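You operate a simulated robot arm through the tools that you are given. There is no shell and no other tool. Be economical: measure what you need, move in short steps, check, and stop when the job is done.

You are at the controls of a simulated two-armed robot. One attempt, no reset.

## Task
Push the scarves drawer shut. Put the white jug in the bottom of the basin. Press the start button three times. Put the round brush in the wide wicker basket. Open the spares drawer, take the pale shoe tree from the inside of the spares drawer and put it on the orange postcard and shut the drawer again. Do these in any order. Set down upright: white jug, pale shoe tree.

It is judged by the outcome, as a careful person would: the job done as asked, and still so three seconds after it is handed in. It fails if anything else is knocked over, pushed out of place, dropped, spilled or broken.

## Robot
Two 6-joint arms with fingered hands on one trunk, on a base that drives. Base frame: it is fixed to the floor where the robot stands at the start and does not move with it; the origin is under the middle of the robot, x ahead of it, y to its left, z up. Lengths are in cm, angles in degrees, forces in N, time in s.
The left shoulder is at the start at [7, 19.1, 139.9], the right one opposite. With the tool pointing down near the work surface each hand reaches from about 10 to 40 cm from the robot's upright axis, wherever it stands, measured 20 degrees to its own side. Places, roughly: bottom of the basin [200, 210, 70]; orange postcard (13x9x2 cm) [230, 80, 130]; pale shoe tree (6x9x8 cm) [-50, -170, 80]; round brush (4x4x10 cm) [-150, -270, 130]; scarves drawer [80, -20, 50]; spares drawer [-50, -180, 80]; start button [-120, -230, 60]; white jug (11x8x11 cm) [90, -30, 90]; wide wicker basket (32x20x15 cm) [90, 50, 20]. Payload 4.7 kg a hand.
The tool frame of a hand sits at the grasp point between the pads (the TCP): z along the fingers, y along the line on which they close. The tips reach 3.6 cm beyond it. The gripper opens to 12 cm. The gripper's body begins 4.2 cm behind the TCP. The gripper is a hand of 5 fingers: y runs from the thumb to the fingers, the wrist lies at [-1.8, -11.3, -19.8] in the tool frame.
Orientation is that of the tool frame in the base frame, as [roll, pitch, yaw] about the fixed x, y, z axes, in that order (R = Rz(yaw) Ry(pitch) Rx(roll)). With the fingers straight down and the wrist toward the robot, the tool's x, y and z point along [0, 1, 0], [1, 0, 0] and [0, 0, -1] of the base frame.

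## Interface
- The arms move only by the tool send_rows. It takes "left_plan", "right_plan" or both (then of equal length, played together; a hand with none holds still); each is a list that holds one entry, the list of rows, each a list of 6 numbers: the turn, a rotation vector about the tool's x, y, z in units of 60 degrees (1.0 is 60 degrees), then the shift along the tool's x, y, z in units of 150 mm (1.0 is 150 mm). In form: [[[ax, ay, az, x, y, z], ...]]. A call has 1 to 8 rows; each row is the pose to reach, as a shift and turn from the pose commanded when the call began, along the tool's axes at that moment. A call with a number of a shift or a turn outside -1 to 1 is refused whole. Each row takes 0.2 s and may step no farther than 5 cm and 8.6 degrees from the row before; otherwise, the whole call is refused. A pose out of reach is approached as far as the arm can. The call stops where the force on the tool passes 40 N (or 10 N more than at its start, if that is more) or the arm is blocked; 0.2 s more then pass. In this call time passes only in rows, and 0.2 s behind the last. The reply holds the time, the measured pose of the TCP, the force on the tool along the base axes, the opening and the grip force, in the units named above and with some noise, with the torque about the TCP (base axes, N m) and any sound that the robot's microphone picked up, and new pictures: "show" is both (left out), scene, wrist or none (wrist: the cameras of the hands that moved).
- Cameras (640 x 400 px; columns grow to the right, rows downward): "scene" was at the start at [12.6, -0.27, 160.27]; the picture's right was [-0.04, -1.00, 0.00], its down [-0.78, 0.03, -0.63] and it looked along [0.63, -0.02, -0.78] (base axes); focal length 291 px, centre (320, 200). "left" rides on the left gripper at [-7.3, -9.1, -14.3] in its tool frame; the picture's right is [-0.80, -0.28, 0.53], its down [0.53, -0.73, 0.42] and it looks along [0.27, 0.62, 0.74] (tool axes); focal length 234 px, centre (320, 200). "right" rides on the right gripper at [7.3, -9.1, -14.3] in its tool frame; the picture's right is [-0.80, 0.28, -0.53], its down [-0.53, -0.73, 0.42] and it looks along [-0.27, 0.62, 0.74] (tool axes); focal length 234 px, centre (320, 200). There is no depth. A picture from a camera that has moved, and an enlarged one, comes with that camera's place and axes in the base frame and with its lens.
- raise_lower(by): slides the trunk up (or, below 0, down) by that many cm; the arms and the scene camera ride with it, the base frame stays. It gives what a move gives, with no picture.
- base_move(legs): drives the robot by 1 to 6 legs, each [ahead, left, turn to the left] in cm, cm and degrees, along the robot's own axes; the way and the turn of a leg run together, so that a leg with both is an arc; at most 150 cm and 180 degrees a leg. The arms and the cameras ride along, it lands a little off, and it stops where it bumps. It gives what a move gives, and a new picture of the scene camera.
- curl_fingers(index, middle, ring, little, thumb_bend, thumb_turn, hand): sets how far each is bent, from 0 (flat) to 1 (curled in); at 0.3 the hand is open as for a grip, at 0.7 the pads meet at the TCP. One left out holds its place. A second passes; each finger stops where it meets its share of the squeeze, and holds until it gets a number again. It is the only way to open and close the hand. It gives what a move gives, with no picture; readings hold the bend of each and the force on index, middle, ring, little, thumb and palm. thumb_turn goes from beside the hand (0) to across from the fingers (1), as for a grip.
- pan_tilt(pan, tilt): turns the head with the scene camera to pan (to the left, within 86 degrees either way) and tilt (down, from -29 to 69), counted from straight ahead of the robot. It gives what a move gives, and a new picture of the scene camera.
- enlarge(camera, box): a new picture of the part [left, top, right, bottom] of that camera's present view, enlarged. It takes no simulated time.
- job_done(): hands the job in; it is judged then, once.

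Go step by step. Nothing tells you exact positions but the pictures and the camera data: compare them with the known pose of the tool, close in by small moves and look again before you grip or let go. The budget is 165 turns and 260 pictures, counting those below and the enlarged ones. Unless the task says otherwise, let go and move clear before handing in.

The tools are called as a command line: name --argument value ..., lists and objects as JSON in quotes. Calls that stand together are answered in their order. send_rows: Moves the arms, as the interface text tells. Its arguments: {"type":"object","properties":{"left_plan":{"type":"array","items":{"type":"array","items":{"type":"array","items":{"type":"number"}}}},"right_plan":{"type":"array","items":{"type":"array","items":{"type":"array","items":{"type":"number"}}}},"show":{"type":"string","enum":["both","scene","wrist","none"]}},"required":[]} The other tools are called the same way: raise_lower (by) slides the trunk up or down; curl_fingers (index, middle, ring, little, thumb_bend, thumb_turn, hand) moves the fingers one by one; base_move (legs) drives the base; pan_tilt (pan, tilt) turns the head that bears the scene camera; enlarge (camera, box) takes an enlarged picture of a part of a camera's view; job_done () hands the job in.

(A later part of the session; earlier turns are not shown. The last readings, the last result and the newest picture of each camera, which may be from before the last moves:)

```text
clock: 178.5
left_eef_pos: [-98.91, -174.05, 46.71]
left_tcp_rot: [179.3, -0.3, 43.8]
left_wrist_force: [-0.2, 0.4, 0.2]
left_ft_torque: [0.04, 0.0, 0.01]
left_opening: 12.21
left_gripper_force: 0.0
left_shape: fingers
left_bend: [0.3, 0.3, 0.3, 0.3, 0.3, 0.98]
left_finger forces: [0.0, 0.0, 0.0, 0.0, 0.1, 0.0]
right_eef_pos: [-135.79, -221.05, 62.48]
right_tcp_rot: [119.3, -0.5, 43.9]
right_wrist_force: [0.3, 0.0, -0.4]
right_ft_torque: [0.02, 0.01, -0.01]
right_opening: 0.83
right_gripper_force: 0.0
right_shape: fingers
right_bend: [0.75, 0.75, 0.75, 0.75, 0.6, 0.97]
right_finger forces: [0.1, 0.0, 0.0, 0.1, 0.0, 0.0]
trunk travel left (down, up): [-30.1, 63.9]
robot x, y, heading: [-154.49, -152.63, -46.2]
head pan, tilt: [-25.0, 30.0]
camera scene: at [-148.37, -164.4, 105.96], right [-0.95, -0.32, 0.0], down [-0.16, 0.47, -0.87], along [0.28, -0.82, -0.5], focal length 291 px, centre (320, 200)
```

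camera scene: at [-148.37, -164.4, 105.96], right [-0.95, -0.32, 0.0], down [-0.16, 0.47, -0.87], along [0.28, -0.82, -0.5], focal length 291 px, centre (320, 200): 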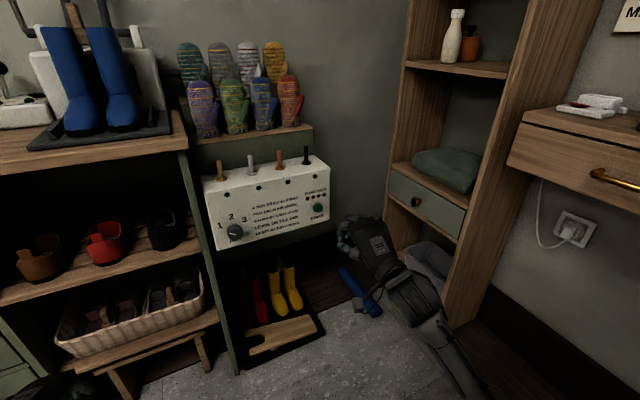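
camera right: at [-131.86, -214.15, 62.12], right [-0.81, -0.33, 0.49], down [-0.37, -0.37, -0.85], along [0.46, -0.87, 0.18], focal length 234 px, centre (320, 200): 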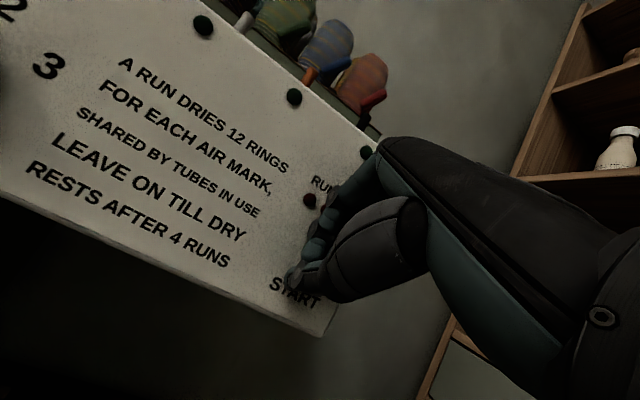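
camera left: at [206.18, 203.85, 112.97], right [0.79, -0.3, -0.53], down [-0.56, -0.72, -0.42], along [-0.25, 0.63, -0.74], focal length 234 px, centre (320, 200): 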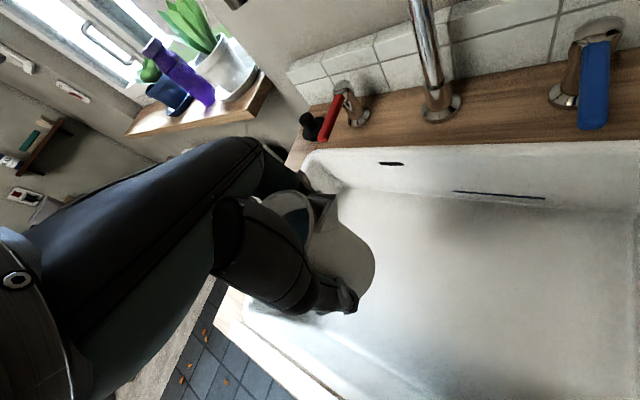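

Three clicks registered. Now back off, shift left to the spares drawer, and raise for a look.

base_move --legs '[[-22, 0, 0], [0, 55, 0]]'

raise_lower --by 40

pan_tilt --pan 0 --tilt 30

```text
clock: 182.9
left_eef_pos: [-74.14, -119.85, 46.7]
left_tcp_rot: [179.3, -0.3, 44.1]
left_wrist_force: [-0.6, -0.2, 0.4]
left_ft_torque: [0.01, -0.02, 0.01]
left_opening: 12.21
left_gripper_force: 0.0
left_shape: fingers
left_bend: [0.3, 0.3, 0.3, 0.3, 0.3, 0.98]
left_finger forces: [0.1, 0.0, 0.1, 0.1, 0.0, 0.1]
right_eef_pos: [-110.79, -166.94, 62.52]
right_tcp_rot: [119.3, -0.5, 44.3]
right_wrist_force: [-0.5, -0.7, 0.6]
right_ft_torque: [0.03, -0.01, 0.01]
right_opening: 0.84
right_gripper_force: 0.1
right_shape: fingers
right_bend: [0.75, 0.75, 0.75, 0.75, 0.6, 0.97]
right_finger forces: [0.0, 0.0, 0.0, 0.0, 0.0, 0.0]
trunk travel left (down, up): [-30.1, 63.9]
robot x, y, heading: [-130.62, -98.15, -46.1]
head pan, tilt: [-25.0, 30.0]
camera scene: at [-123.61, -110.42, 105.95], right [-0.95, -0.32, 0.0], down [-0.16, 0.47, -0.87], along [0.28, -0.82, -0.5], focal length 291 px, centre (320, 200)
```

scene: 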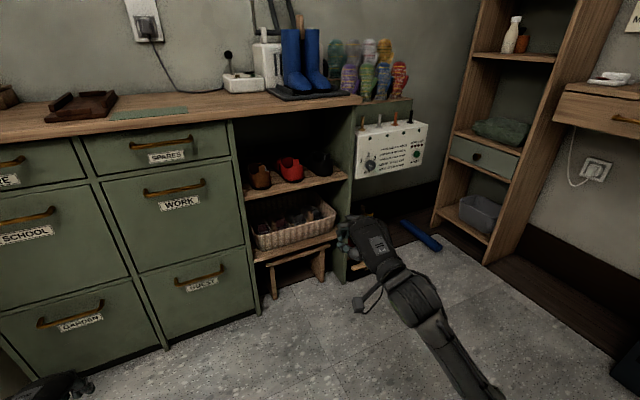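

```text
clock: 186.8
left_eef_pos: [-74.22, -119.86, 86.7]
left_tcp_rot: [179.4, -0.3, 44.1]
left_wrist_force: [-0.9, -0.1, 0.4]
left_ft_torque: [-0.03, 0.03, 0.0]
left_opening: 12.22
left_gripper_force: 0.1
left_shape: fingers
left_bend: [0.3, 0.3, 0.3, 0.3, 0.3, 0.98]
left_finger forces: [0.1, 0.0, 0.1, 0.0, 0.0, 0.0]
right_eef_pos: [-110.69, -166.99, 102.47]
right_tcp_rot: [119.3, -0.5, 44.4]
right_wrist_force: [-0.1, 0.6, 0.2]
right_ft_torque: [-0.01, 0.01, 0.0]
right_opening: 0.85
right_gripper_force: 0.1
right_shape: fingers
right_bend: [0.75, 0.75, 0.75, 0.75, 0.6, 0.97]
right_finger forces: [0.1, 0.0, 0.0, 0.0, 0.0, 0.0]
trunk travel left (down, up): [-70.1, 23.9]
robot x, y, heading: [-130.2, -98.53, -46.1]
head pan, tilt: [-25.0, 30.0]
```

```text
clock: 187.6
left_eef_pos: [-74.03, -119.96, 86.68]
left_tcp_rot: [179.3, -0.3, 44.1]
left_wrist_force: [0.3, 0.2, -0.1]
left_ft_torque: [0.0, 0.01, -0.01]
left_opening: 12.18
left_gripper_force: 0.1
left_shape: fingers
left_bend: [0.3, 0.3, 0.3, 0.3, 0.3, 0.98]
left_finger forces: [0.0, 0.0, 0.0, 0.0, 0.0, 0.0]
right_eef_pos: [-110.66, -167.05, 102.72]
right_tcp_rot: [119.4, -0.6, 44.3]
right_wrist_force: [-0.8, -0.5, -0.1]
right_ft_torque: [0.0, 0.02, -0.03]
right_opening: 0.81
right_gripper_force: 0.1
right_shape: fingers
right_bend: [0.75, 0.75, 0.75, 0.75, 0.6, 0.97]
right_finger forces: [0.0, 0.0, 0.1, 0.0, 0.0, 0.1]
trunk travel left (down, up): [-70.1, 23.9]
robot x, y, heading: [-130.32, -98.29, -46.1]
head pan, tilt: [0.0, 30.0]
camera scene: at [-120.28, -108.4, 145.95], right [-0.72, -0.69, 0.0], down [-0.35, 0.36, -0.87], along [0.6, -0.62, -0.5], focal length 291 px, centre (320, 200)
```

scene: 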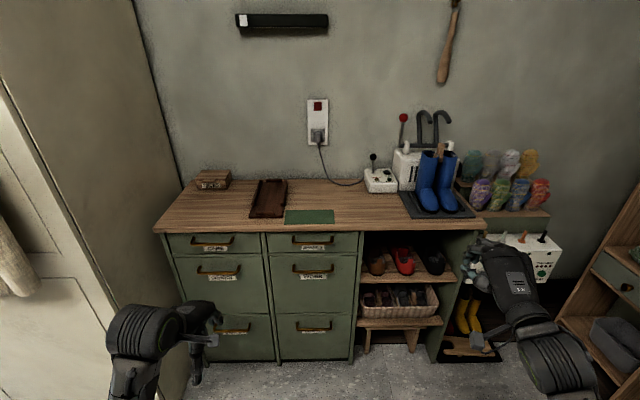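

Spares handle triangulates to (-60.6, -166.2, 81); bench top z≈85. I'll use the right hand (fingers forward) to pull the handle. Shift left 16, level the right hand, and preset a narrow opening.

base_move --legs '[[0, 17, 0]]'

send_rows --right_plan '[[[-0.12, 0, 0, 0, 0.08, 0], [-0.24, 0, 0, 0, 0.16, 0], [-0.36, 0, 0, 0, 0.24, 0], [-0.46, 0, 0, 0, 0.3, 0]]]' --show "none"

curl_fingers --hand "right" --index 0.45 --middle 0.45 --ring 0.45 --little 0.45 --thumb_bend 0.4

raise_lower --by -20

enlarge --camera "right" --box '[0, 0, 640, 400]'

```text
clock: 189.1
left_eef_pos: [-61.7, -107.58, 86.62]
left_tcp_rot: [179.3, -0.2, 44.3]
left_wrist_force: [0.6, -0.3, 0.4]
left_ft_torque: [0.0, 0.07, 0.0]
left_opening: 12.21
left_gripper_force: 0.1
left_shape: fingers
left_bend: [0.3, 0.3, 0.3, 0.3, 0.3, 0.98]
left_finger forces: [0.0, 0.1, 0.0, 0.0, 0.1, 0.0]
right_eef_pos: [-98.27, -155.1, 102.45]
right_tcp_rot: [119.4, -0.5, 44.5]
right_wrist_force: [0.5, 0.2, -0.2]
right_ft_torque: [-0.01, -0.01, -0.03]
right_opening: 0.83
right_gripper_force: 0.1
right_shape: fingers
right_bend: [0.75, 0.75, 0.75, 0.75, 0.6, 0.97]
right_finger forces: [0.0, 0.0, 0.1, 0.0, 0.0, 0.0]
trunk travel left (down, up): [-70.1, 23.9]
robot x, y, heading: [-117.73, -86.38, -45.9]
head pan, tilt: [0.0, 30.0]
camera scene: at [-107.93, -96.47, 145.95], right [-0.72, -0.7, 0.0], down [-0.35, 0.36, -0.87], along [0.6, -0.62, -0.5], focal length 291 px, centre (320, 200)
```

scene: 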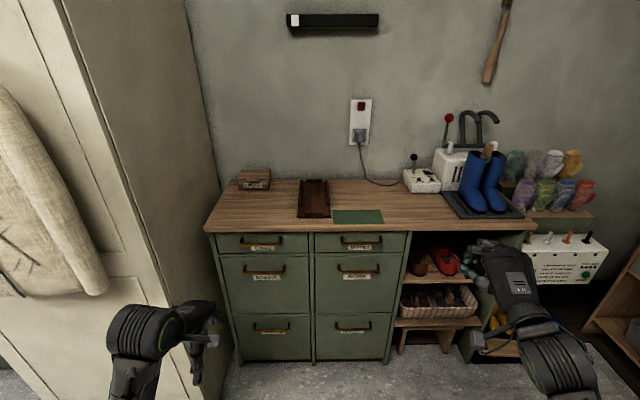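

```text
clock: 190.1
left_eef_pos: [-61.8, -107.87, 86.61]
left_tcp_rot: [179.3, -0.3, 44.2]
left_wrist_force: [-0.5, 0.3, 0.2]
left_ft_torque: [-0.03, -0.01, 0.02]
left_opening: 12.2
left_gripper_force: 0.0
left_shape: fingers
left_bend: [0.3, 0.3, 0.3, 0.3, 0.3, 0.98]
left_finger forces: [0.1, 0.0, 0.0, 0.1, 0.0, 0.1]
right_eef_pos: [-96.84, -156.56, 105.88]
right_tcp_rot: [95.0, -4.6, 46.3]
right_wrist_force: [0.0, 1.0, 0.6]
right_ft_torque: [-0.03, 0.12, -0.14]
right_opening: 0.8
right_gripper_force: 0.1
right_shape: fingers
right_bend: [0.75, 0.75, 0.75, 0.75, 0.6, 0.97]
right_finger forces: [0.1, 0.0, 0.1, 0.0, 0.1, 0.1]
right hand out of reach, approached as far as the arm can: row 4
trunk travel left (down, up): [-70.1, 23.9]
robot x, y, heading: [-117.79, -86.23, -45.9]
head pan, tilt: [0.0, 30.0]
```

```text
clock: 191.1
left_eef_pos: [-61.84, -107.78, 86.64]
left_tcp_rot: [179.4, -0.2, 44.3]
left_wrist_force: [0.1, 0.4, 0.3]
left_ft_torque: [-0.01, -0.01, 0.01]
left_opening: 12.19
left_gripper_force: 0.1
left_shape: fingers
left_bend: [0.3, 0.3, 0.3, 0.3, 0.3, 0.98]
left_finger forces: [0.0, 0.1, 0.0, 0.1, 0.1, 0.0]
right_eef_pos: [-97.01, -156.72, 106.15]
right_tcp_rot: [94.2, -0.8, 43.9]
right_wrist_force: [-0.1, -0.9, -0.5]
right_ft_torque: [0.0, -0.02, -0.02]
right_opening: 8.5
right_gripper_force: 0.1
right_shape: fingers
right_bend: [0.45, 0.45, 0.45, 0.45, 0.4, 0.97]
right_finger forces: [0.1, 0.0, 0.0, 0.0, 0.1, 0.0]
trunk travel left (down, up): [-70.1, 23.9]
robot x, y, heading: [-117.86, -86.66, -45.6]
head pan, tilt: [0.0, 30.0]
```

```text
clock: 193.3
left_eef_pos: [-61.75, -107.71, 66.66]
left_tcp_rot: [179.5, -0.3, 44.3]
left_wrist_force: [-0.8, 0.2, 0.2]
left_ft_torque: [-0.01, 0.0, -0.04]
left_opening: 12.19
left_gripper_force: 0.0
left_shape: fingers
left_bend: [0.3, 0.3, 0.3, 0.3, 0.3, 0.98]
left_finger forces: [0.0, 0.0, 0.0, 0.1, 0.1, 0.0]
right_eef_pos: [-97.06, -156.6, 86.09]
right_tcp_rot: [94.3, -0.8, 44.0]
right_wrist_force: [0.4, 0.1, -0.5]
right_ft_torque: [0.01, -0.02, -0.03]
right_opening: 8.5
right_gripper_force: 0.0
right_shape: fingers
right_bend: [0.45, 0.45, 0.45, 0.45, 0.4, 0.97]
right_finger forces: [0.0, 0.1, 0.0, 0.1, 0.1, 0.0]
trunk travel left (down, up): [-50.1, 43.9]
robot x, y, heading: [-117.8, -86.28, -45.9]
head pan, tilt: [0.0, 30.0]
```

```text
1.00 times, centred on (320, 200) of right (not enlarged: the box is as wide or as high as the picture)
camera zoom: at [-101.99, -140.67, 78.1], right [-0.93, -0.2, 0.31], down [-0.12, -0.63, -0.77], along [0.35, -0.75, 0.56], focal length 234 px, centre (320, 200)
```

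zoom: 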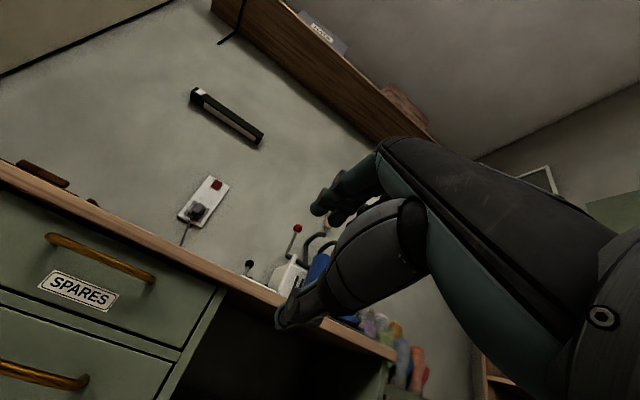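

The right hand is level and 32 cm short, 19 right of the handle. I'll combine base and arm moves, then look again before gripping.

base_move --legs '[[10, 11, 0]]'

send_rows --right_plan '[[[0, 0, 0, 0.14, -0.07, 0.12], [0, 0, 0, 0.28, -0.14, 0.24], [0, 0, 0, 0.42, -0.21, 0.36], [0, 0, 0, 0.53, -0.28, 0.48]]]' --show "both"

```text
clock: 194.6
left_eef_pos: [-47.09, -107.69, 66.59]
left_tcp_rot: [179.3, -0.3, 44.2]
left_wrist_force: [0.8, 0.7, 0.2]
left_ft_torque: [0.01, 0.04, -0.01]
left_opening: 12.2
left_gripper_force: 0.0
left_shape: fingers
left_bend: [0.3, 0.3, 0.3, 0.3, 0.3, 0.98]
left_finger forces: [0.0, 0.0, 0.1, 0.0, 0.1, 0.0]
right_eef_pos: [-82.49, -156.47, 85.96]
right_tcp_rot: [94.2, -0.8, 44.0]
right_wrist_force: [1.1, -0.3, 1.2]
right_ft_torque: [0.02, 0.0, -0.06]
right_opening: 8.5
right_gripper_force: 0.0
right_shape: fingers
right_bend: [0.45, 0.45, 0.45, 0.45, 0.4, 0.97]
right_finger forces: [0.0, 0.0, 0.0, 0.0, 0.0, 0.0]
trunk travel left (down, up): [-50.1, 43.9]
robot x, y, heading: [-103.11, -85.97, -46.2]
head pan, tilt: [0.0, 30.0]
camera scene: at [-93.21, -96.22, 125.94], right [-0.72, -0.69, 0.0], down [-0.35, 0.36, -0.87], along [0.6, -0.62, -0.5], focal length 291 px, centre (320, 200)
```

scene: 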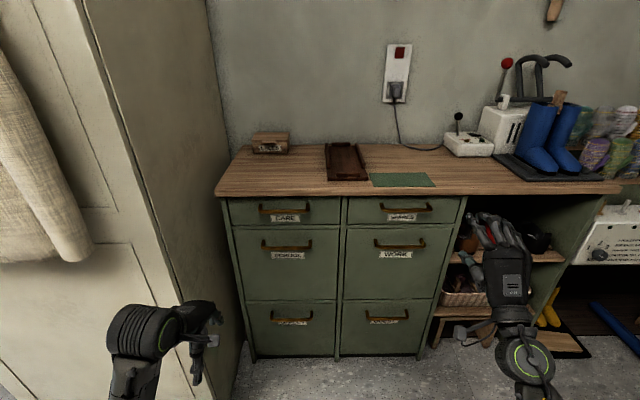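

```text
clock: 195.6
left_eef_pos: [-47.16, -107.65, 66.64]
left_tcp_rot: [179.2, -0.3, 44.2]
left_wrist_force: [0.1, -0.8, 0.7]
left_ft_torque: [0.0, 0.0, 0.02]
left_opening: 12.17
left_gripper_force: 0.1
left_shape: fingers
left_bend: [0.3, 0.3, 0.3, 0.3, 0.3, 0.98]
left_finger forces: [0.1, 0.0, 0.0, 0.0, 0.1, 0.0]
right_eef_pos: [-71.89, -155.88, 81.48]
right_tcp_rot: [94.2, -0.9, 43.9]
right_wrist_force: [-0.1, 0.8, -0.1]
right_ft_torque: [0.0, 0.02, -0.01]
right_opening: 8.5
right_gripper_force: 0.0
right_shape: fingers
right_bend: [0.45, 0.45, 0.45, 0.45, 0.4, 0.97]
right_finger forces: [0.0, 0.0, 0.0, 0.0, 0.0, 0.1]
trunk travel left (down, up): [-50.1, 43.9]
robot x, y, heading: [-103.01, -86.04, -45.9]
head pan, tilt: [0.0, 30.0]
camera scene: at [-93.31, -96.23, 125.94], right [-0.72, -0.69, 0.0], down [-0.35, 0.36, -0.87], along [0.6, -0.62, -0.5], focal length 291 px, centre (320, 200)
camera right: at [-76.84, -139.87, 73.56], right [-0.93, -0.2, 0.31], down [-0.12, -0.63, -0.77], along [0.34, -0.75, 0.56], focal length 234 px, centre (320, 200)
```

scene: 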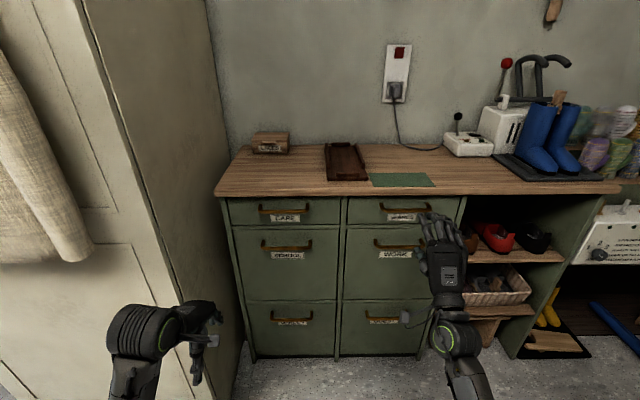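
right: 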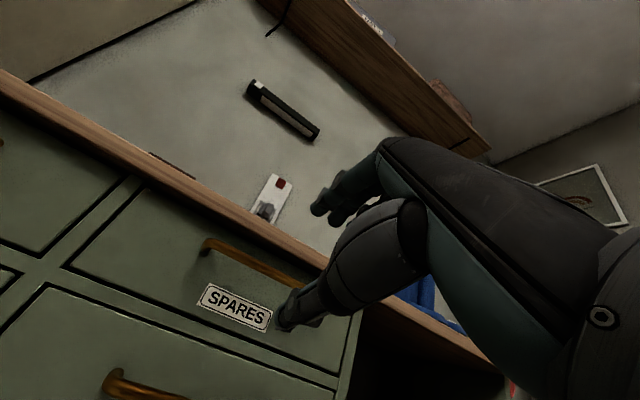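

send_rows --right_plan '[[[0, 0, 0, 0.03, -0.02, 0.2], [0, 0, 0, 0.06, -0.04, 0.4], [0, 0, 0, 0.06, -0.06, 0.6]]]' --show "none"

enlarge --camera "right" --box '[140, 120, 440, 380]'

enlarge --camera "scene" --box '[330, 150, 510, 320]'

```text
clock: 196.4
left_eef_pos: [-47.25, -107.62, 66.62]
left_tcp_rot: [179.3, -0.3, 44.2]
left_wrist_force: [0.6, -0.6, 0.1]
left_ft_torque: [-0.05, 0.02, -0.02]
left_opening: 12.2
left_gripper_force: 0.0
left_shape: fingers
left_bend: [0.3, 0.3, 0.3, 0.3, 0.3, 0.98]
left_finger forces: [0.1, 0.0, 0.0, 0.0, 0.0, 0.0]
right_eef_pos: [-65.29, -161.46, 79.91]
right_tcp_rot: [94.2, -0.8, 44.0]
right_wrist_force: [-0.3, -0.6, -0.7]
right_ft_torque: [-0.03, 0.03, 0.01]
right_opening: 8.5
right_gripper_force: 0.1
right_shape: fingers
right_bend: [0.45, 0.45, 0.45, 0.45, 0.4, 0.97]
right_finger forces: [0.0, 0.0, 0.0, 0.0, 0.0, 0.0]
trunk travel left (down, up): [-50.1, 43.9]
robot x, y, heading: [-102.98, -85.92, -46.0]
head pan, tilt: [0.0, 30.0]
```

```text
1.54 times, centred on (290, 250) of right
camera zoom: at [-70.22, -145.48, 71.88], right [-0.93, -0.2, 0.31], down [-0.12, -0.63, -0.77], along [0.34, -0.75, 0.56], focal length 360 px, centre (366, 123)
```

zoom: 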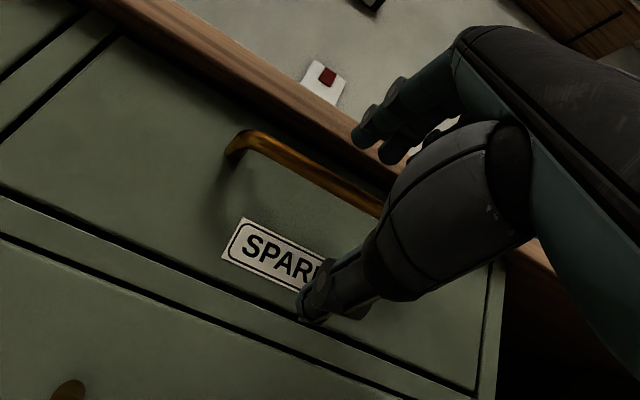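

```text
2.35 times, centred on (420, 235) of scene
camera zoom: at [-93.28, -96.26, 125.94], right [-0.72, -0.69, 0.0], down [-0.35, 0.36, -0.87], along [0.6, -0.62, -0.5], focal length 684 px, centre (85, 118)
```

zoom: 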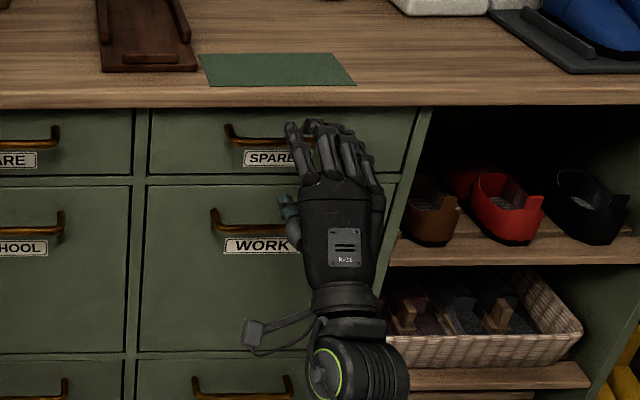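

The fingers sit right of the handle centre; shift 4 cm left.

send_rows --right_plan '[[[0, 0, 0, 0.14, 0, 0], [0, 0, 0, 0.27, 0, 0]]]' --show "none"

enlarge --camera "right" --box '[140, 120, 440, 380]'

enlarge --camera "scene" --box '[330, 150, 510, 320]'

```text
clock: 197.0
left_eef_pos: [-47.2, -107.61, 66.69]
left_tcp_rot: [179.3, -0.3, 44.2]
left_wrist_force: [0.5, 0.4, -0.4]
left_ft_torque: [-0.01, -0.02, 0.0]
left_opening: 12.2
left_gripper_force: 0.2
left_shape: fingers
left_bend: [0.3, 0.3, 0.3, 0.3, 0.3, 0.98]
left_finger forces: [0.1, 0.0, 0.0, 0.0, 0.0, 0.0]
right_eef_pos: [-62.3, -158.81, 80.03]
right_tcp_rot: [94.1, -0.8, 44.0]
right_wrist_force: [1.1, 0.4, -0.2]
right_ft_torque: [0.02, 0.0, 0.01]
right_opening: 8.53
right_gripper_force: 0.0
right_shape: fingers
right_bend: [0.45, 0.45, 0.45, 0.45, 0.4, 0.98]
right_finger forces: [0.1, 0.1, 0.0, 0.0, 0.0, 0.1]
trunk travel left (down, up): [-50.1, 43.9]
robot x, y, heading: [-103.0, -86.32, -46.0]
head pan, tilt: [0.0, 30.0]
```

```text
1.54 times, centred on (290, 250) of right
camera zoom: at [-67.33, -142.86, 72.04], right [-0.93, -0.2, 0.31], down [-0.12, -0.63, -0.77], along [0.34, -0.75, 0.56], focal length 360 px, centre (366, 123)
```

zoom: 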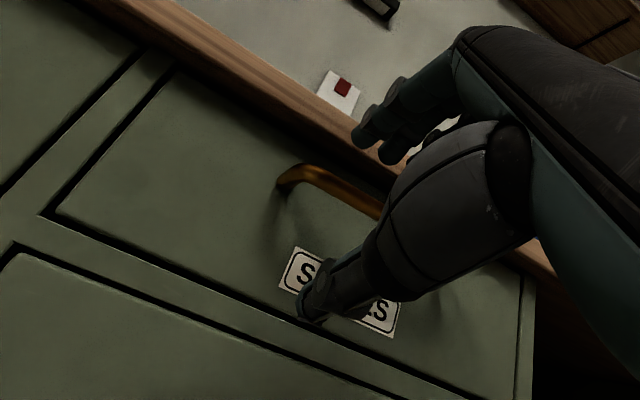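

```text
2.35 times, centred on (420, 235) of scene
camera zoom: at [-93.33, -96.2, 125.95], right [-0.72, -0.69, 0.0], down [-0.35, 0.36, -0.87], along [0.6, -0.62, -0.5], focal length 684 px, centre (85, 118)
```

zoom: 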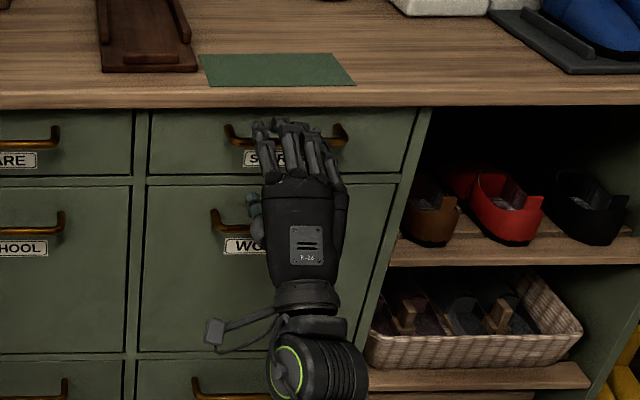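

Fingers are now centred over the handle. Advancing 3 cm and viewing.

send_rows --right_plan '[[[0, 0, 0, 0, 0.02, 0.1], [0, 0, 0, 0, 0.02, 0.2]]]' --show "none"

enlarge --camera "right" --box '[220, 150, 420, 330]'

enlarge --camera "scene" --box '[370, 180, 450, 250]'

```text
clock: 197.6
left_eef_pos: [-47.25, -107.64, 66.68]
left_tcp_rot: [179.3, -0.3, 44.1]
left_wrist_force: [0.4, -0.2, -0.6]
left_ft_torque: [0.06, 0.02, 0.04]
left_opening: 12.2
left_gripper_force: 0.0
left_shape: fingers
left_bend: [0.3, 0.3, 0.3, 0.3, 0.3, 0.98]
left_finger forces: [0.1, 0.0, 0.0, 0.0, 0.0, 0.0]
right_eef_pos: [-60.8, -160.54, 80.21]
right_tcp_rot: [93.8, -1.1, 43.8]
right_wrist_force: [-7.0, 8.1, -0.4]
right_ft_torque: [-0.4, -0.33, 0.17]
right_opening: 8.56
right_gripper_force: 5.1
right_shape: fingers
right_bend: [0.45, 0.45, 0.45, 0.45, 0.4, 0.98]
right_finger forces: [10.6, 0.1, 0.0, 0.0, 0.1, 0.0]
trunk travel left (down, up): [-50.1, 43.9]
robot x, y, heading: [-103.58, -86.23, -46.3]
head pan, tilt: [0.0, 30.0]
stopped in row 2 (right hand): the force on the tool passed its limit at 57 N (the readings are from after the stop); the commanded pose is now the measured one
```

```text
2.22 times, centred on (320, 240) of right
camera zoom: at [-65.54, -144.67, 72.15], right [-0.93, -0.19, 0.3], down [-0.11, -0.63, -0.77], along [0.34, -0.75, 0.57], focal length 520 px, centre (320, 111)
```

zoom: 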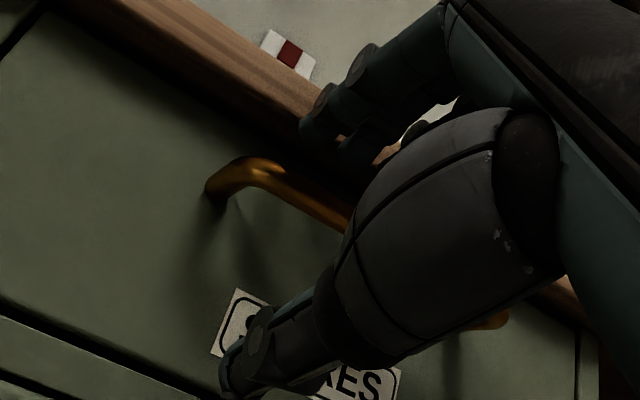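

```text
5.71 times, centred on (410, 215) of scene
camera zoom: at [-93.35, -96.22, 125.95], right [-0.72, -0.69, 0.0], down [-0.35, 0.36, -0.87], along [0.6, -0.62, -0.5], focal length 1661 px, centre (-194, 114)
```

zoom: 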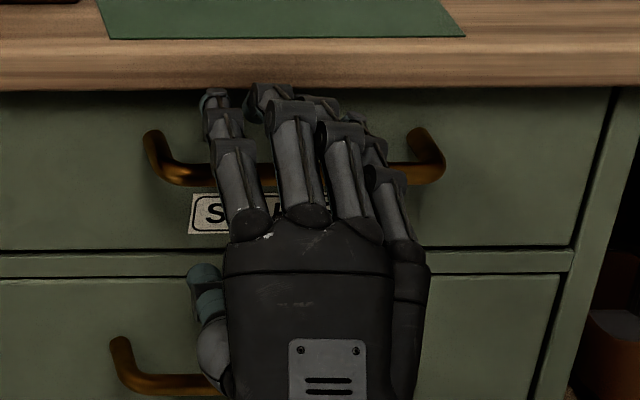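

The index fingertip touches the bench-top edge, past the bar. I'll ease back 0.5 and down 1 cm, then curl the fingers around the bar.

send_rows --right_plan '[[[0, 0, 0, 0, -0.07, -0.03]]]' --show "none"

curl_fingers --hand "right" --index 0.75 --middle 0.75 --ring 0.75 --little 0.75 --thumb_bend 0.6

enlarge --camera "right" --box '[220, 150, 420, 330]'

enlarge --camera "scene" --box '[370, 180, 450, 250]'

```text
clock: 198.0
left_eef_pos: [-47.12, -107.72, 66.61]
left_tcp_rot: [179.2, -0.3, 44.2]
left_wrist_force: [0.3, 0.1, -0.7]
left_ft_torque: [0.01, 0.01, -0.01]
left_opening: 12.21
left_gripper_force: 0.0
left_shape: fingers
left_bend: [0.3, 0.3, 0.3, 0.3, 0.3, 0.98]
left_finger forces: [0.0, 0.1, 0.1, 0.0, 0.0, 0.0]
right_eef_pos: [-60.88, -160.36, 79.22]
right_tcp_rot: [93.9, -1.0, 43.8]
right_wrist_force: [0.6, 0.1, -0.5]
right_ft_torque: [-0.01, -0.02, -0.01]
right_opening: 8.57
right_gripper_force: 0.0
right_shape: fingers
right_bend: [0.45, 0.45, 0.45, 0.45, 0.4, 0.98]
right_finger forces: [0.0, 0.0, 0.0, 0.1, 0.0, 0.1]
trunk travel left (down, up): [-50.1, 43.9]
robot x, y, heading: [-103.27, -86.03, -46.3]
head pan, tilt: [0.0, 30.0]
```

```text
clock: 199.0
left_eef_pos: [-47.42, -107.35, 66.97]
left_tcp_rot: [179.1, -0.3, 44.3]
left_wrist_force: [0.0, -0.3, 0.7]
left_ft_torque: [0.02, 0.01, 0.01]
left_opening: 12.18
left_gripper_force: 0.1
left_shape: fingers
left_bend: [0.3, 0.3, 0.3, 0.3, 0.3, 0.98]
left_finger forces: [0.0, 0.1, 0.1, 0.0, 0.1, 0.0]
right_eef_pos: [-61.13, -160.06, 80.19]
right_tcp_rot: [92.9, -1.0, 43.8]
right_wrist_force: [-3.8, -4.2, 33.7]
right_ft_torque: [-0.96, -0.43, -0.14]
right_opening: 3.18
right_gripper_force: 15.9
right_shape: fingers
right_bend: [0.6, 0.6, 0.6, 0.75, 0.6, 0.98]
right_finger forces: [10.5, 10.7, 11.7, 0.0, 0.1, 0.1]
trunk travel left (down, up): [-50.1, 43.9]
robot x, y, heading: [-103.31, -86.65, -46.2]
head pan, tilt: [0.0, 30.0]
```

```text
2.22 times, centred on (320, 240) of right
camera zoom: at [-65.85, -144.16, 71.88], right [-0.94, -0.19, 0.29], down [-0.11, -0.64, -0.76], along [0.33, -0.75, 0.58], focal length 520 px, centre (320, 111)
```

zoom: 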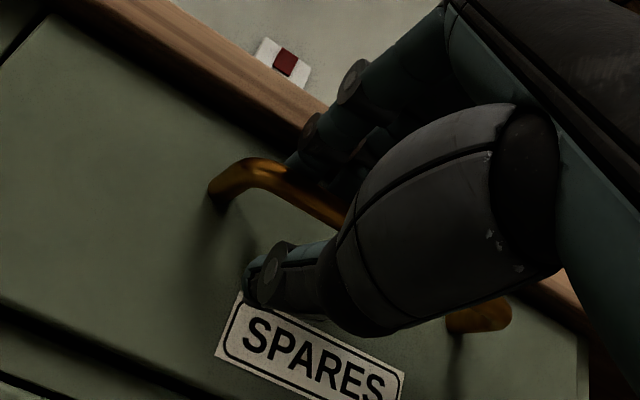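

```text
5.71 times, centred on (410, 215) of scene
camera zoom: at [-93.64, -95.82, 126.03], right [-0.72, -0.69, 0.0], down [-0.35, 0.36, -0.87], along [0.6, -0.62, -0.5], focal length 1661 px, centre (-194, 114)
```

zoom: 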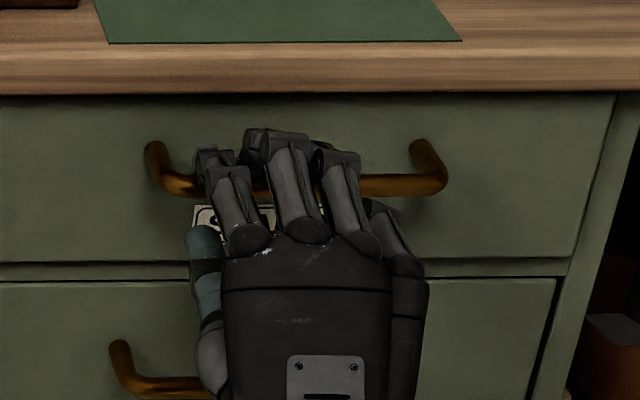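

The fingertips press on top of the bar; they need ~1.5 cm more depth to hook. Reopen, move in, and curl again.

curl_fingers --hand "right" --index 0.48 --middle 0.48 --ring 0.48 --little 0.48 --thumb_bend 0.4

send_rows --right_plan '[[[0, 0, 0, 0, -0.02, 0.05], [0, 0, 0, 0, -0.02, 0.1], [0, 0, 0, 0, -0.02, 0.14]]]' --show "none"

curl_fingers --hand "right" --index 0.8 --middle 0.8 --ring 0.8 --little 0.8 --thumb_bend 0.6

enlarge --camera "right" --box '[220, 150, 420, 330]'

```text
clock: 200.0
left_eef_pos: [-47.24, -107.58, 66.68]
left_tcp_rot: [179.3, -0.3, 44.1]
left_wrist_force: [-0.1, -0.5, 0.4]
left_ft_torque: [0.02, -0.01, -0.02]
left_opening: 12.18
left_gripper_force: 0.1
left_shape: fingers
left_bend: [0.3, 0.3, 0.3, 0.3, 0.3, 0.98]
left_finger forces: [0.1, 0.0, 0.1, 0.0, 0.1, 0.1]
right_eef_pos: [-60.95, -160.33, 79.23]
right_tcp_rot: [93.9, -1.0, 43.8]
right_wrist_force: [0.8, -0.1, 0.2]
right_ft_torque: [-0.01, -0.01, 0.0]
right_opening: 8.12
right_gripper_force: 0.0
right_shape: fingers
right_bend: [0.48, 0.48, 0.48, 0.48, 0.4, 0.98]
right_finger forces: [0.0, 0.0, 0.1, 0.0, 0.0, 0.0]
trunk travel left (down, up): [-50.1, 43.9]
robot x, y, heading: [-103.14, -86.01, -46.3]
head pan, tilt: [0.0, 30.0]
```

```text
clock: 200.8
left_eef_pos: [-47.23, -107.52, 66.75]
left_tcp_rot: [179.3, -0.3, 44.1]
left_wrist_force: [0.6, 0.3, 0.3]
left_ft_torque: [0.03, 0.03, -0.01]
left_opening: 12.17
left_gripper_force: 0.1
left_shape: fingers
left_bend: [0.3, 0.3, 0.3, 0.3, 0.3, 0.98]
left_finger forces: [0.0, 0.0, 0.0, 0.0, 0.0, 0.0]
right_eef_pos: [-59.49, -161.68, 78.73]
right_tcp_rot: [93.8, -1.0, 43.8]
right_wrist_force: [-0.1, 0.6, 0.5]
right_ft_torque: [0.01, -0.01, 0.0]
right_opening: 8.12
right_gripper_force: 0.0
right_shape: fingers
right_bend: [0.48, 0.48, 0.48, 0.48, 0.4, 0.98]
right_finger forces: [0.0, 0.1, 0.0, 0.1, 0.1, 0.0]
trunk travel left (down, up): [-50.1, 43.9]
robot x, y, heading: [-103.05, -85.98, -46.1]
head pan, tilt: [0.0, 30.0]
```

```text
clock: 201.5
left_eef_pos: [-47.33, -107.55, 66.73]
left_tcp_rot: [179.3, -0.3, 44.1]
left_wrist_force: [0.8, -1.0, -0.1]
left_ft_torque: [0.01, -0.01, 0.03]
left_opening: 12.22
left_gripper_force: 0.0
left_shape: fingers
left_bend: [0.3, 0.3, 0.3, 0.3, 0.3, 0.98]
left_finger forces: [0.0, 0.0, 0.1, 0.0, 0.1, 0.1]
right_eef_pos: [-59.58, -161.81, 80.29]
right_tcp_rot: [92.1, -0.9, 43.9]
right_wrist_force: [-1.4, -4.4, 25.2]
right_ft_torque: [0.87, 1.78, 1.08]
right_opening: 1.74
right_gripper_force: 50.6
right_shape: fingers
right_bend: [0.76, 0.75, 0.72, 0.67, 0.61, 0.98]
right_finger forces: [15.7, 16.7, 13.5, 9.9, 45.0, 0.0]
trunk travel left (down, up): [-50.1, 43.9]
robot x, y, heading: [-103.12, -86.25, -45.9]
head pan, tilt: [0.0, 30.0]
stopped (right hand): the force on the tool passed its limit at 42 N (the readings are from after the stop); the commanded pose is now the measured one
```

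```text
2.22 times, centred on (320, 240) of right
camera zoom: at [-64.23, -145.89, 71.79], right [-0.94, -0.19, 0.29], down [-0.1, -0.65, -0.76], along [0.33, -0.74, 0.59], focal length 520 px, centre (320, 111)
```

zoom: 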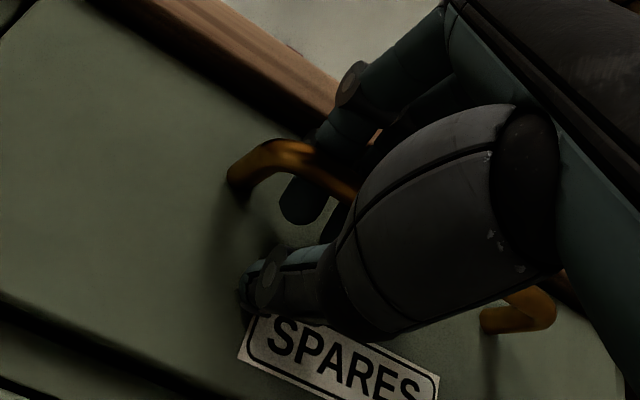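

The fingers are hooked around the bar. Pull the drawer open by backing the base 20 cm.

base_move --legs '[[-20, 0, 0]]'

```text
clock: 203.4
left_eef_pos: [-61.33, -93.28, 66.61]
left_tcp_rot: [179.3, -0.3, 44.0]
left_wrist_force: [-0.2, -0.5, 0.0]
left_ft_torque: [0.0, 0.0, -0.02]
left_opening: 12.2
left_gripper_force: 0.0
left_shape: fingers
left_bend: [0.3, 0.3, 0.3, 0.3, 0.3, 0.98]
left_finger forces: [0.1, 0.1, 0.0, 0.0, 0.1, 0.0]
right_eef_pos: [-73.77, -147.4, 80.4]
right_tcp_rot: [92.0, -0.9, 43.6]
right_wrist_force: [-2.6, -4.7, 14.7]
right_ft_torque: [1.4, 1.94, 1.31]
right_opening: 1.73
right_gripper_force: 55.4
right_shape: fingers
right_bend: [0.76, 0.75, 0.72, 0.67, 0.61, 0.98]
right_finger forces: [17.0, 18.2, 13.9, 8.6, 53.8, 0.1]
trunk travel left (down, up): [-50.1, 43.9]
robot x, y, heading: [-116.85, -72.04, -46.0]
head pan, tilt: [0.0, 30.0]
stopped in leg 1: the force on the tool passed its limit at 42 N (the readings are from after the stop); the commanded pose is now the measured one
camera scene: at [-107.47, -81.71, 125.94], right [-0.72, -0.69, 0.0], down [-0.35, 0.36, -0.87], along [0.6, -0.62, -0.5], focal length 291 px, centre (320, 200)
```

scene: 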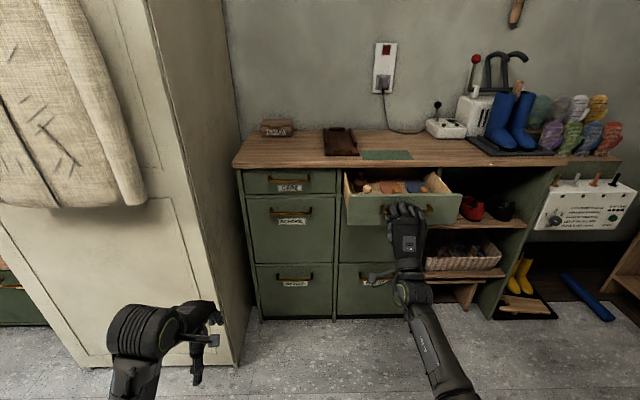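

The drawer is open about 20 cm. Look inside.

enlarge --camera "scene" --box '[330, 150, 470, 240]'

```text
4.44 times, centred on (400, 195) of scene
camera zoom: at [-107.47, -81.71, 125.94], right [-0.72, -0.69, 0.0], down [-0.35, 0.36, -0.87], along [0.6, -0.62, -0.5], focal length 1292 px, centre (-36, 222)
```

zoom: 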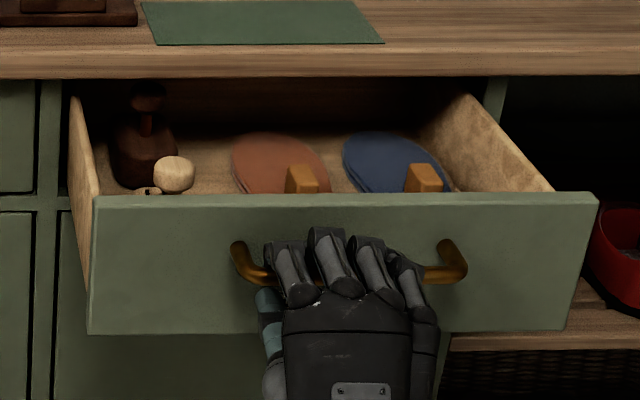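

Contents: a dark shoe tree at back left, the pale one (round knob) at front left, and two sole-shaped items. I'll release the handle with the right hand and withdraw.

curl_fingers --hand "right" --index 0.42 --middle 0.42 --ring 0.42 --little 0.42 --thumb_bend 0.35

send_rows --right_plan '[[[0, 0, 0, 0, 0, -0.1], [0, 0, 0, 0, 0, -0.2], [0, 0, 0, 0, 0, -0.4], [0, 0, 0, 0, 0, -0.6], [0, 0, 0, 0, 0, -0.8]]]' --show "scene"

```text
clock: 204.4
left_eef_pos: [-61.19, -93.14, 66.74]
left_tcp_rot: [179.3, -0.3, 44.1]
left_wrist_force: [-0.5, -0.4, 0.3]
left_ft_torque: [0.0, 0.0, -0.01]
left_opening: 12.2
left_gripper_force: 0.1
left_shape: fingers
left_bend: [0.3, 0.3, 0.3, 0.3, 0.3, 0.98]
left_finger forces: [0.1, 0.0, 0.0, 0.0, 0.1, 0.0]
right_eef_pos: [-73.77, -147.4, 79.99]
right_tcp_rot: [92.3, -1.0, 43.7]
right_wrist_force: [0.2, -0.1, -1.4]
right_ft_torque: [0.0, -0.03, 0.02]
right_opening: 9.71
right_gripper_force: 0.1
right_shape: fingers
right_bend: [0.42, 0.42, 0.42, 0.42, 0.35, 0.98]
right_finger forces: [0.0, 0.1, 0.1, 0.1, 0.1, 0.0]
trunk travel left (down, up): [-50.1, 43.9]
robot x, y, heading: [-117.19, -71.75, -46.3]
head pan, tilt: [0.0, 30.0]
```

```text
clock: 205.6
left_eef_pos: [-61.31, -93.24, 66.75]
left_tcp_rot: [179.3, -0.4, 44.1]
left_wrist_force: [0.2, -0.1, 0.0]
left_ft_torque: [-0.04, 0.0, 0.02]
left_opening: 12.2
left_gripper_force: 0.1
left_shape: fingers
left_bend: [0.3, 0.3, 0.3, 0.3, 0.3, 0.98]
left_finger forces: [0.1, 0.0, 0.0, 0.0, 0.1, 0.0]
right_eef_pos: [-81.98, -138.44, 80.78]
right_tcp_rot: [92.4, -1.1, 43.6]
right_wrist_force: [-0.1, 0.4, -0.2]
right_ft_torque: [0.03, 0.03, -0.01]
right_opening: 9.72
right_gripper_force: 0.1
right_shape: fingers
right_bend: [0.42, 0.42, 0.42, 0.42, 0.35, 0.98]
right_finger forces: [0.1, 0.0, 0.1, 0.0, 0.1, 0.1]
trunk travel left (down, up): [-50.1, 43.9]
robot x, y, heading: [-117.02, -71.38, -46.3]
head pan, tilt: [0.0, 30.0]
camera scene: at [-107.44, -81.71, 125.96], right [-0.72, -0.69, 0.0], down [-0.35, 0.36, -0.87], along [0.6, -0.62, -0.5], focal length 291 px, centre (320, 200)
```

scene: 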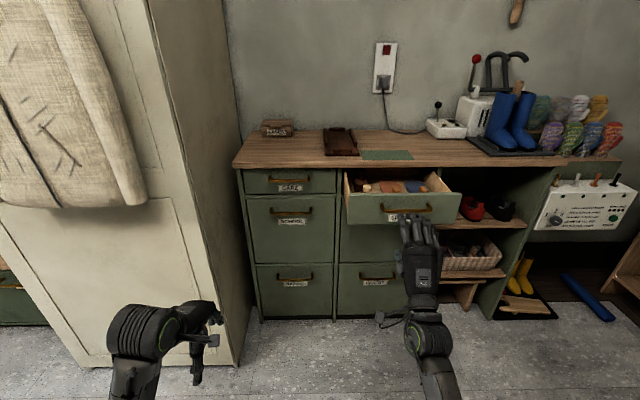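

Handle released; the drawer stays open. The left hand (pointing down) will fetch the pale shoe tree: raise, strafe right and advance.

raise_lower --by 36

base_move --legs '[[0, -38, 0], [14, 0, 0]]'

pan_tilt --pan 15 --tilt 45

```text
clock: 209.1
left_eef_pos: [-61.28, -93.23, 102.64]
left_tcp_rot: [179.3, -0.1, 44.1]
left_wrist_force: [0.6, 0.3, -0.4]
left_ft_torque: [-0.01, 0.0, -0.03]
left_opening: 12.19
left_gripper_force: 0.0
left_shape: fingers
left_bend: [0.3, 0.3, 0.3, 0.3, 0.3, 0.98]
left_finger forces: [0.0, 0.0, 0.1, 0.0, 0.0, 0.0]
right_eef_pos: [-81.92, -138.53, 116.65]
right_tcp_rot: [92.4, -1.1, 43.4]
right_wrist_force: [-0.5, -0.2, -1.1]
right_ft_torque: [0.0, -0.02, -0.01]
right_opening: 9.67
right_gripper_force: 0.0
right_shape: fingers
right_bend: [0.42, 0.42, 0.42, 0.42, 0.35, 0.98]
right_finger forces: [0.0, 0.0, 0.0, 0.1, 0.0, 0.0]
trunk travel left (down, up): [-86.1, 7.9]
robot x, y, heading: [-116.9, -71.63, -46.2]
head pan, tilt: [0.0, 30.0]
```

```text
clock: 212.5
left_eef_pos: [-79.21, -130.31, 102.66]
left_tcp_rot: [179.3, -0.4, 44.4]
left_wrist_force: [0.0, -0.2, -0.4]
left_ft_torque: [-0.02, 0.01, -0.04]
left_opening: 12.19
left_gripper_force: 0.1
left_shape: fingers
left_bend: [0.3, 0.3, 0.3, 0.3, 0.3, 0.98]
left_finger forces: [0.0, 0.0, 0.1, 0.0, 0.0, 0.0]
right_eef_pos: [-99.55, -175.74, 116.87]
right_tcp_rot: [92.3, -1.1, 43.9]
right_wrist_force: [-0.1, -0.8, 0.0]
right_ft_torque: [0.0, -0.01, -0.01]
right_opening: 9.72
right_gripper_force: 0.0
right_shape: fingers
right_bend: [0.42, 0.42, 0.42, 0.42, 0.35, 0.98]
right_finger forces: [0.1, 0.0, 0.0, 0.0, 0.0, 0.0]
trunk travel left (down, up): [-86.1, 7.9]
robot x, y, heading: [-135.06, -108.87, -45.6]
head pan, tilt: [0.0, 30.0]
camera scene: at [-125.41, -118.99, 161.98], right [-0.72, -0.7, 0.0], down [-0.35, 0.36, -0.87], along [0.6, -0.62, -0.5], focal length 291 px, centre (320, 200)
```

scene: 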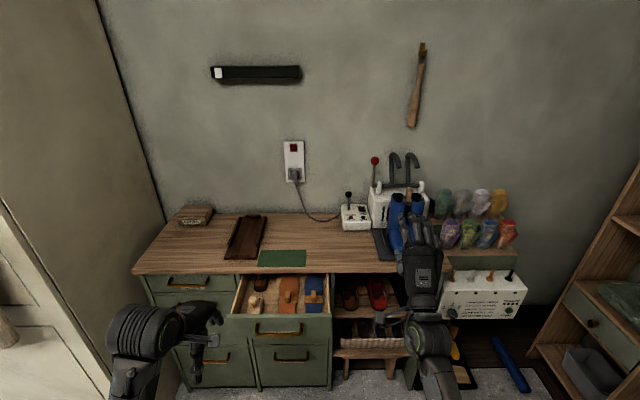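

```text
clock: 213.3
left_eef_pos: [-79.12, -130.39, 102.5]
left_tcp_rot: [179.4, -0.2, 44.3]
left_wrist_force: [-0.4, 0.0, -0.5]
left_ft_torque: [0.0, 0.03, -0.01]
left_opening: 12.21
left_gripper_force: 0.2
left_shape: fingers
left_bend: [0.3, 0.3, 0.3, 0.3, 0.3, 0.98]
left_finger forces: [0.0, 0.1, 0.0, 0.1, 0.0, 0.0]
right_eef_pos: [-99.42, -175.82, 116.5]
right_tcp_rot: [92.4, -1.0, 43.9]
right_wrist_force: [0.3, 0.7, 0.0]
right_ft_torque: [0.01, 0.0, 0.0]
right_opening: 9.72
right_gripper_force: 0.1
right_shape: fingers
right_bend: [0.42, 0.42, 0.42, 0.42, 0.35, 0.98]
right_finger forces: [0.1, 0.0, 0.0, 0.1, 0.1, 0.0]
trunk travel left (down, up): [-86.1, 7.9]
robot x, y, heading: [-135.43, -109.06, -45.4]
head pan, tilt: [15.0, 45.0]
camera scene: at [-124.55, -116.91, 159.68], right [-0.51, -0.86, 0.0], down [-0.61, 0.36, -0.71], along [0.61, -0.36, -0.71], focal length 291 px, centre (320, 200)
```

scene: 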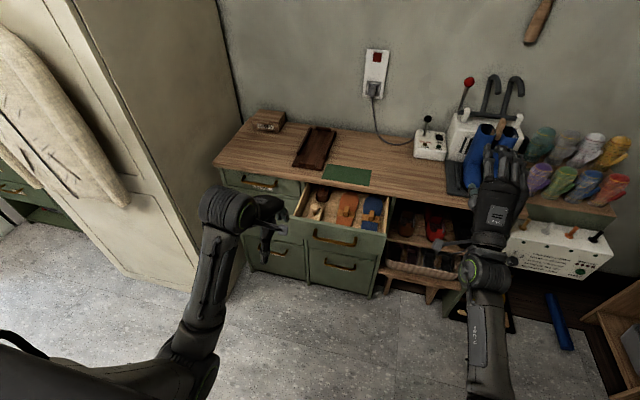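

enlarge --camera "scene" --box '[280, 170, 400, 250]'

enlarge --camera "left" --box '[0, 0, 640, 400]'

```text
5.00 times, centred on (340, 210) of scene
camera zoom: at [-124.55, -116.91, 159.68], right [-0.51, -0.86, 0.0], down [-0.61, 0.36, -0.71], along [0.61, -0.36, -0.71], focal length 1454 px, centre (220, 150)
```

zoom: 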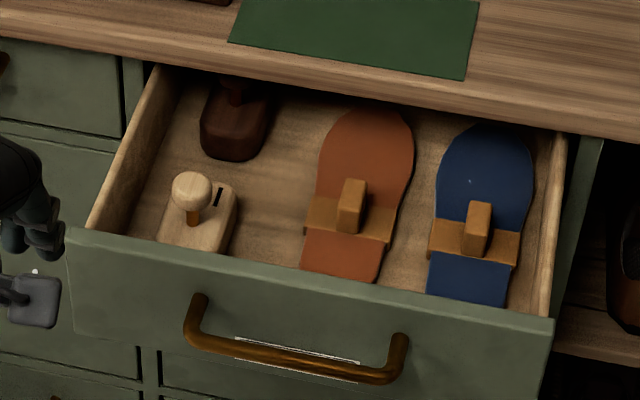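

```text
1.00 times, centred on (320, 200) of left (not enlarged: the box is as wide or as high as the picture)
camera zoom: at [-90.62, -128.88, 116.86], right [-0.76, -0.37, -0.53], down [-0.13, 0.89, -0.43], along [0.63, -0.26, -0.73], focal length 234 px, centre (320, 200)
```

zoom: 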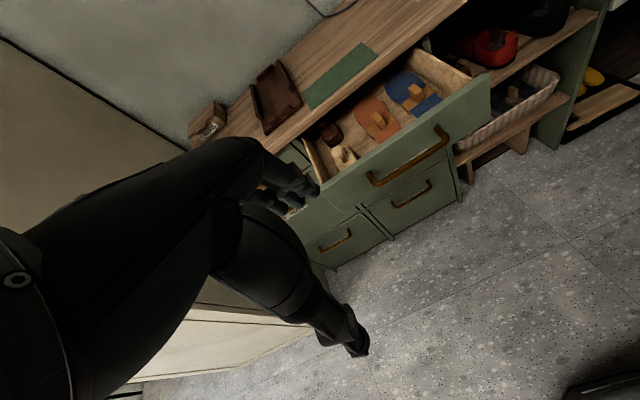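

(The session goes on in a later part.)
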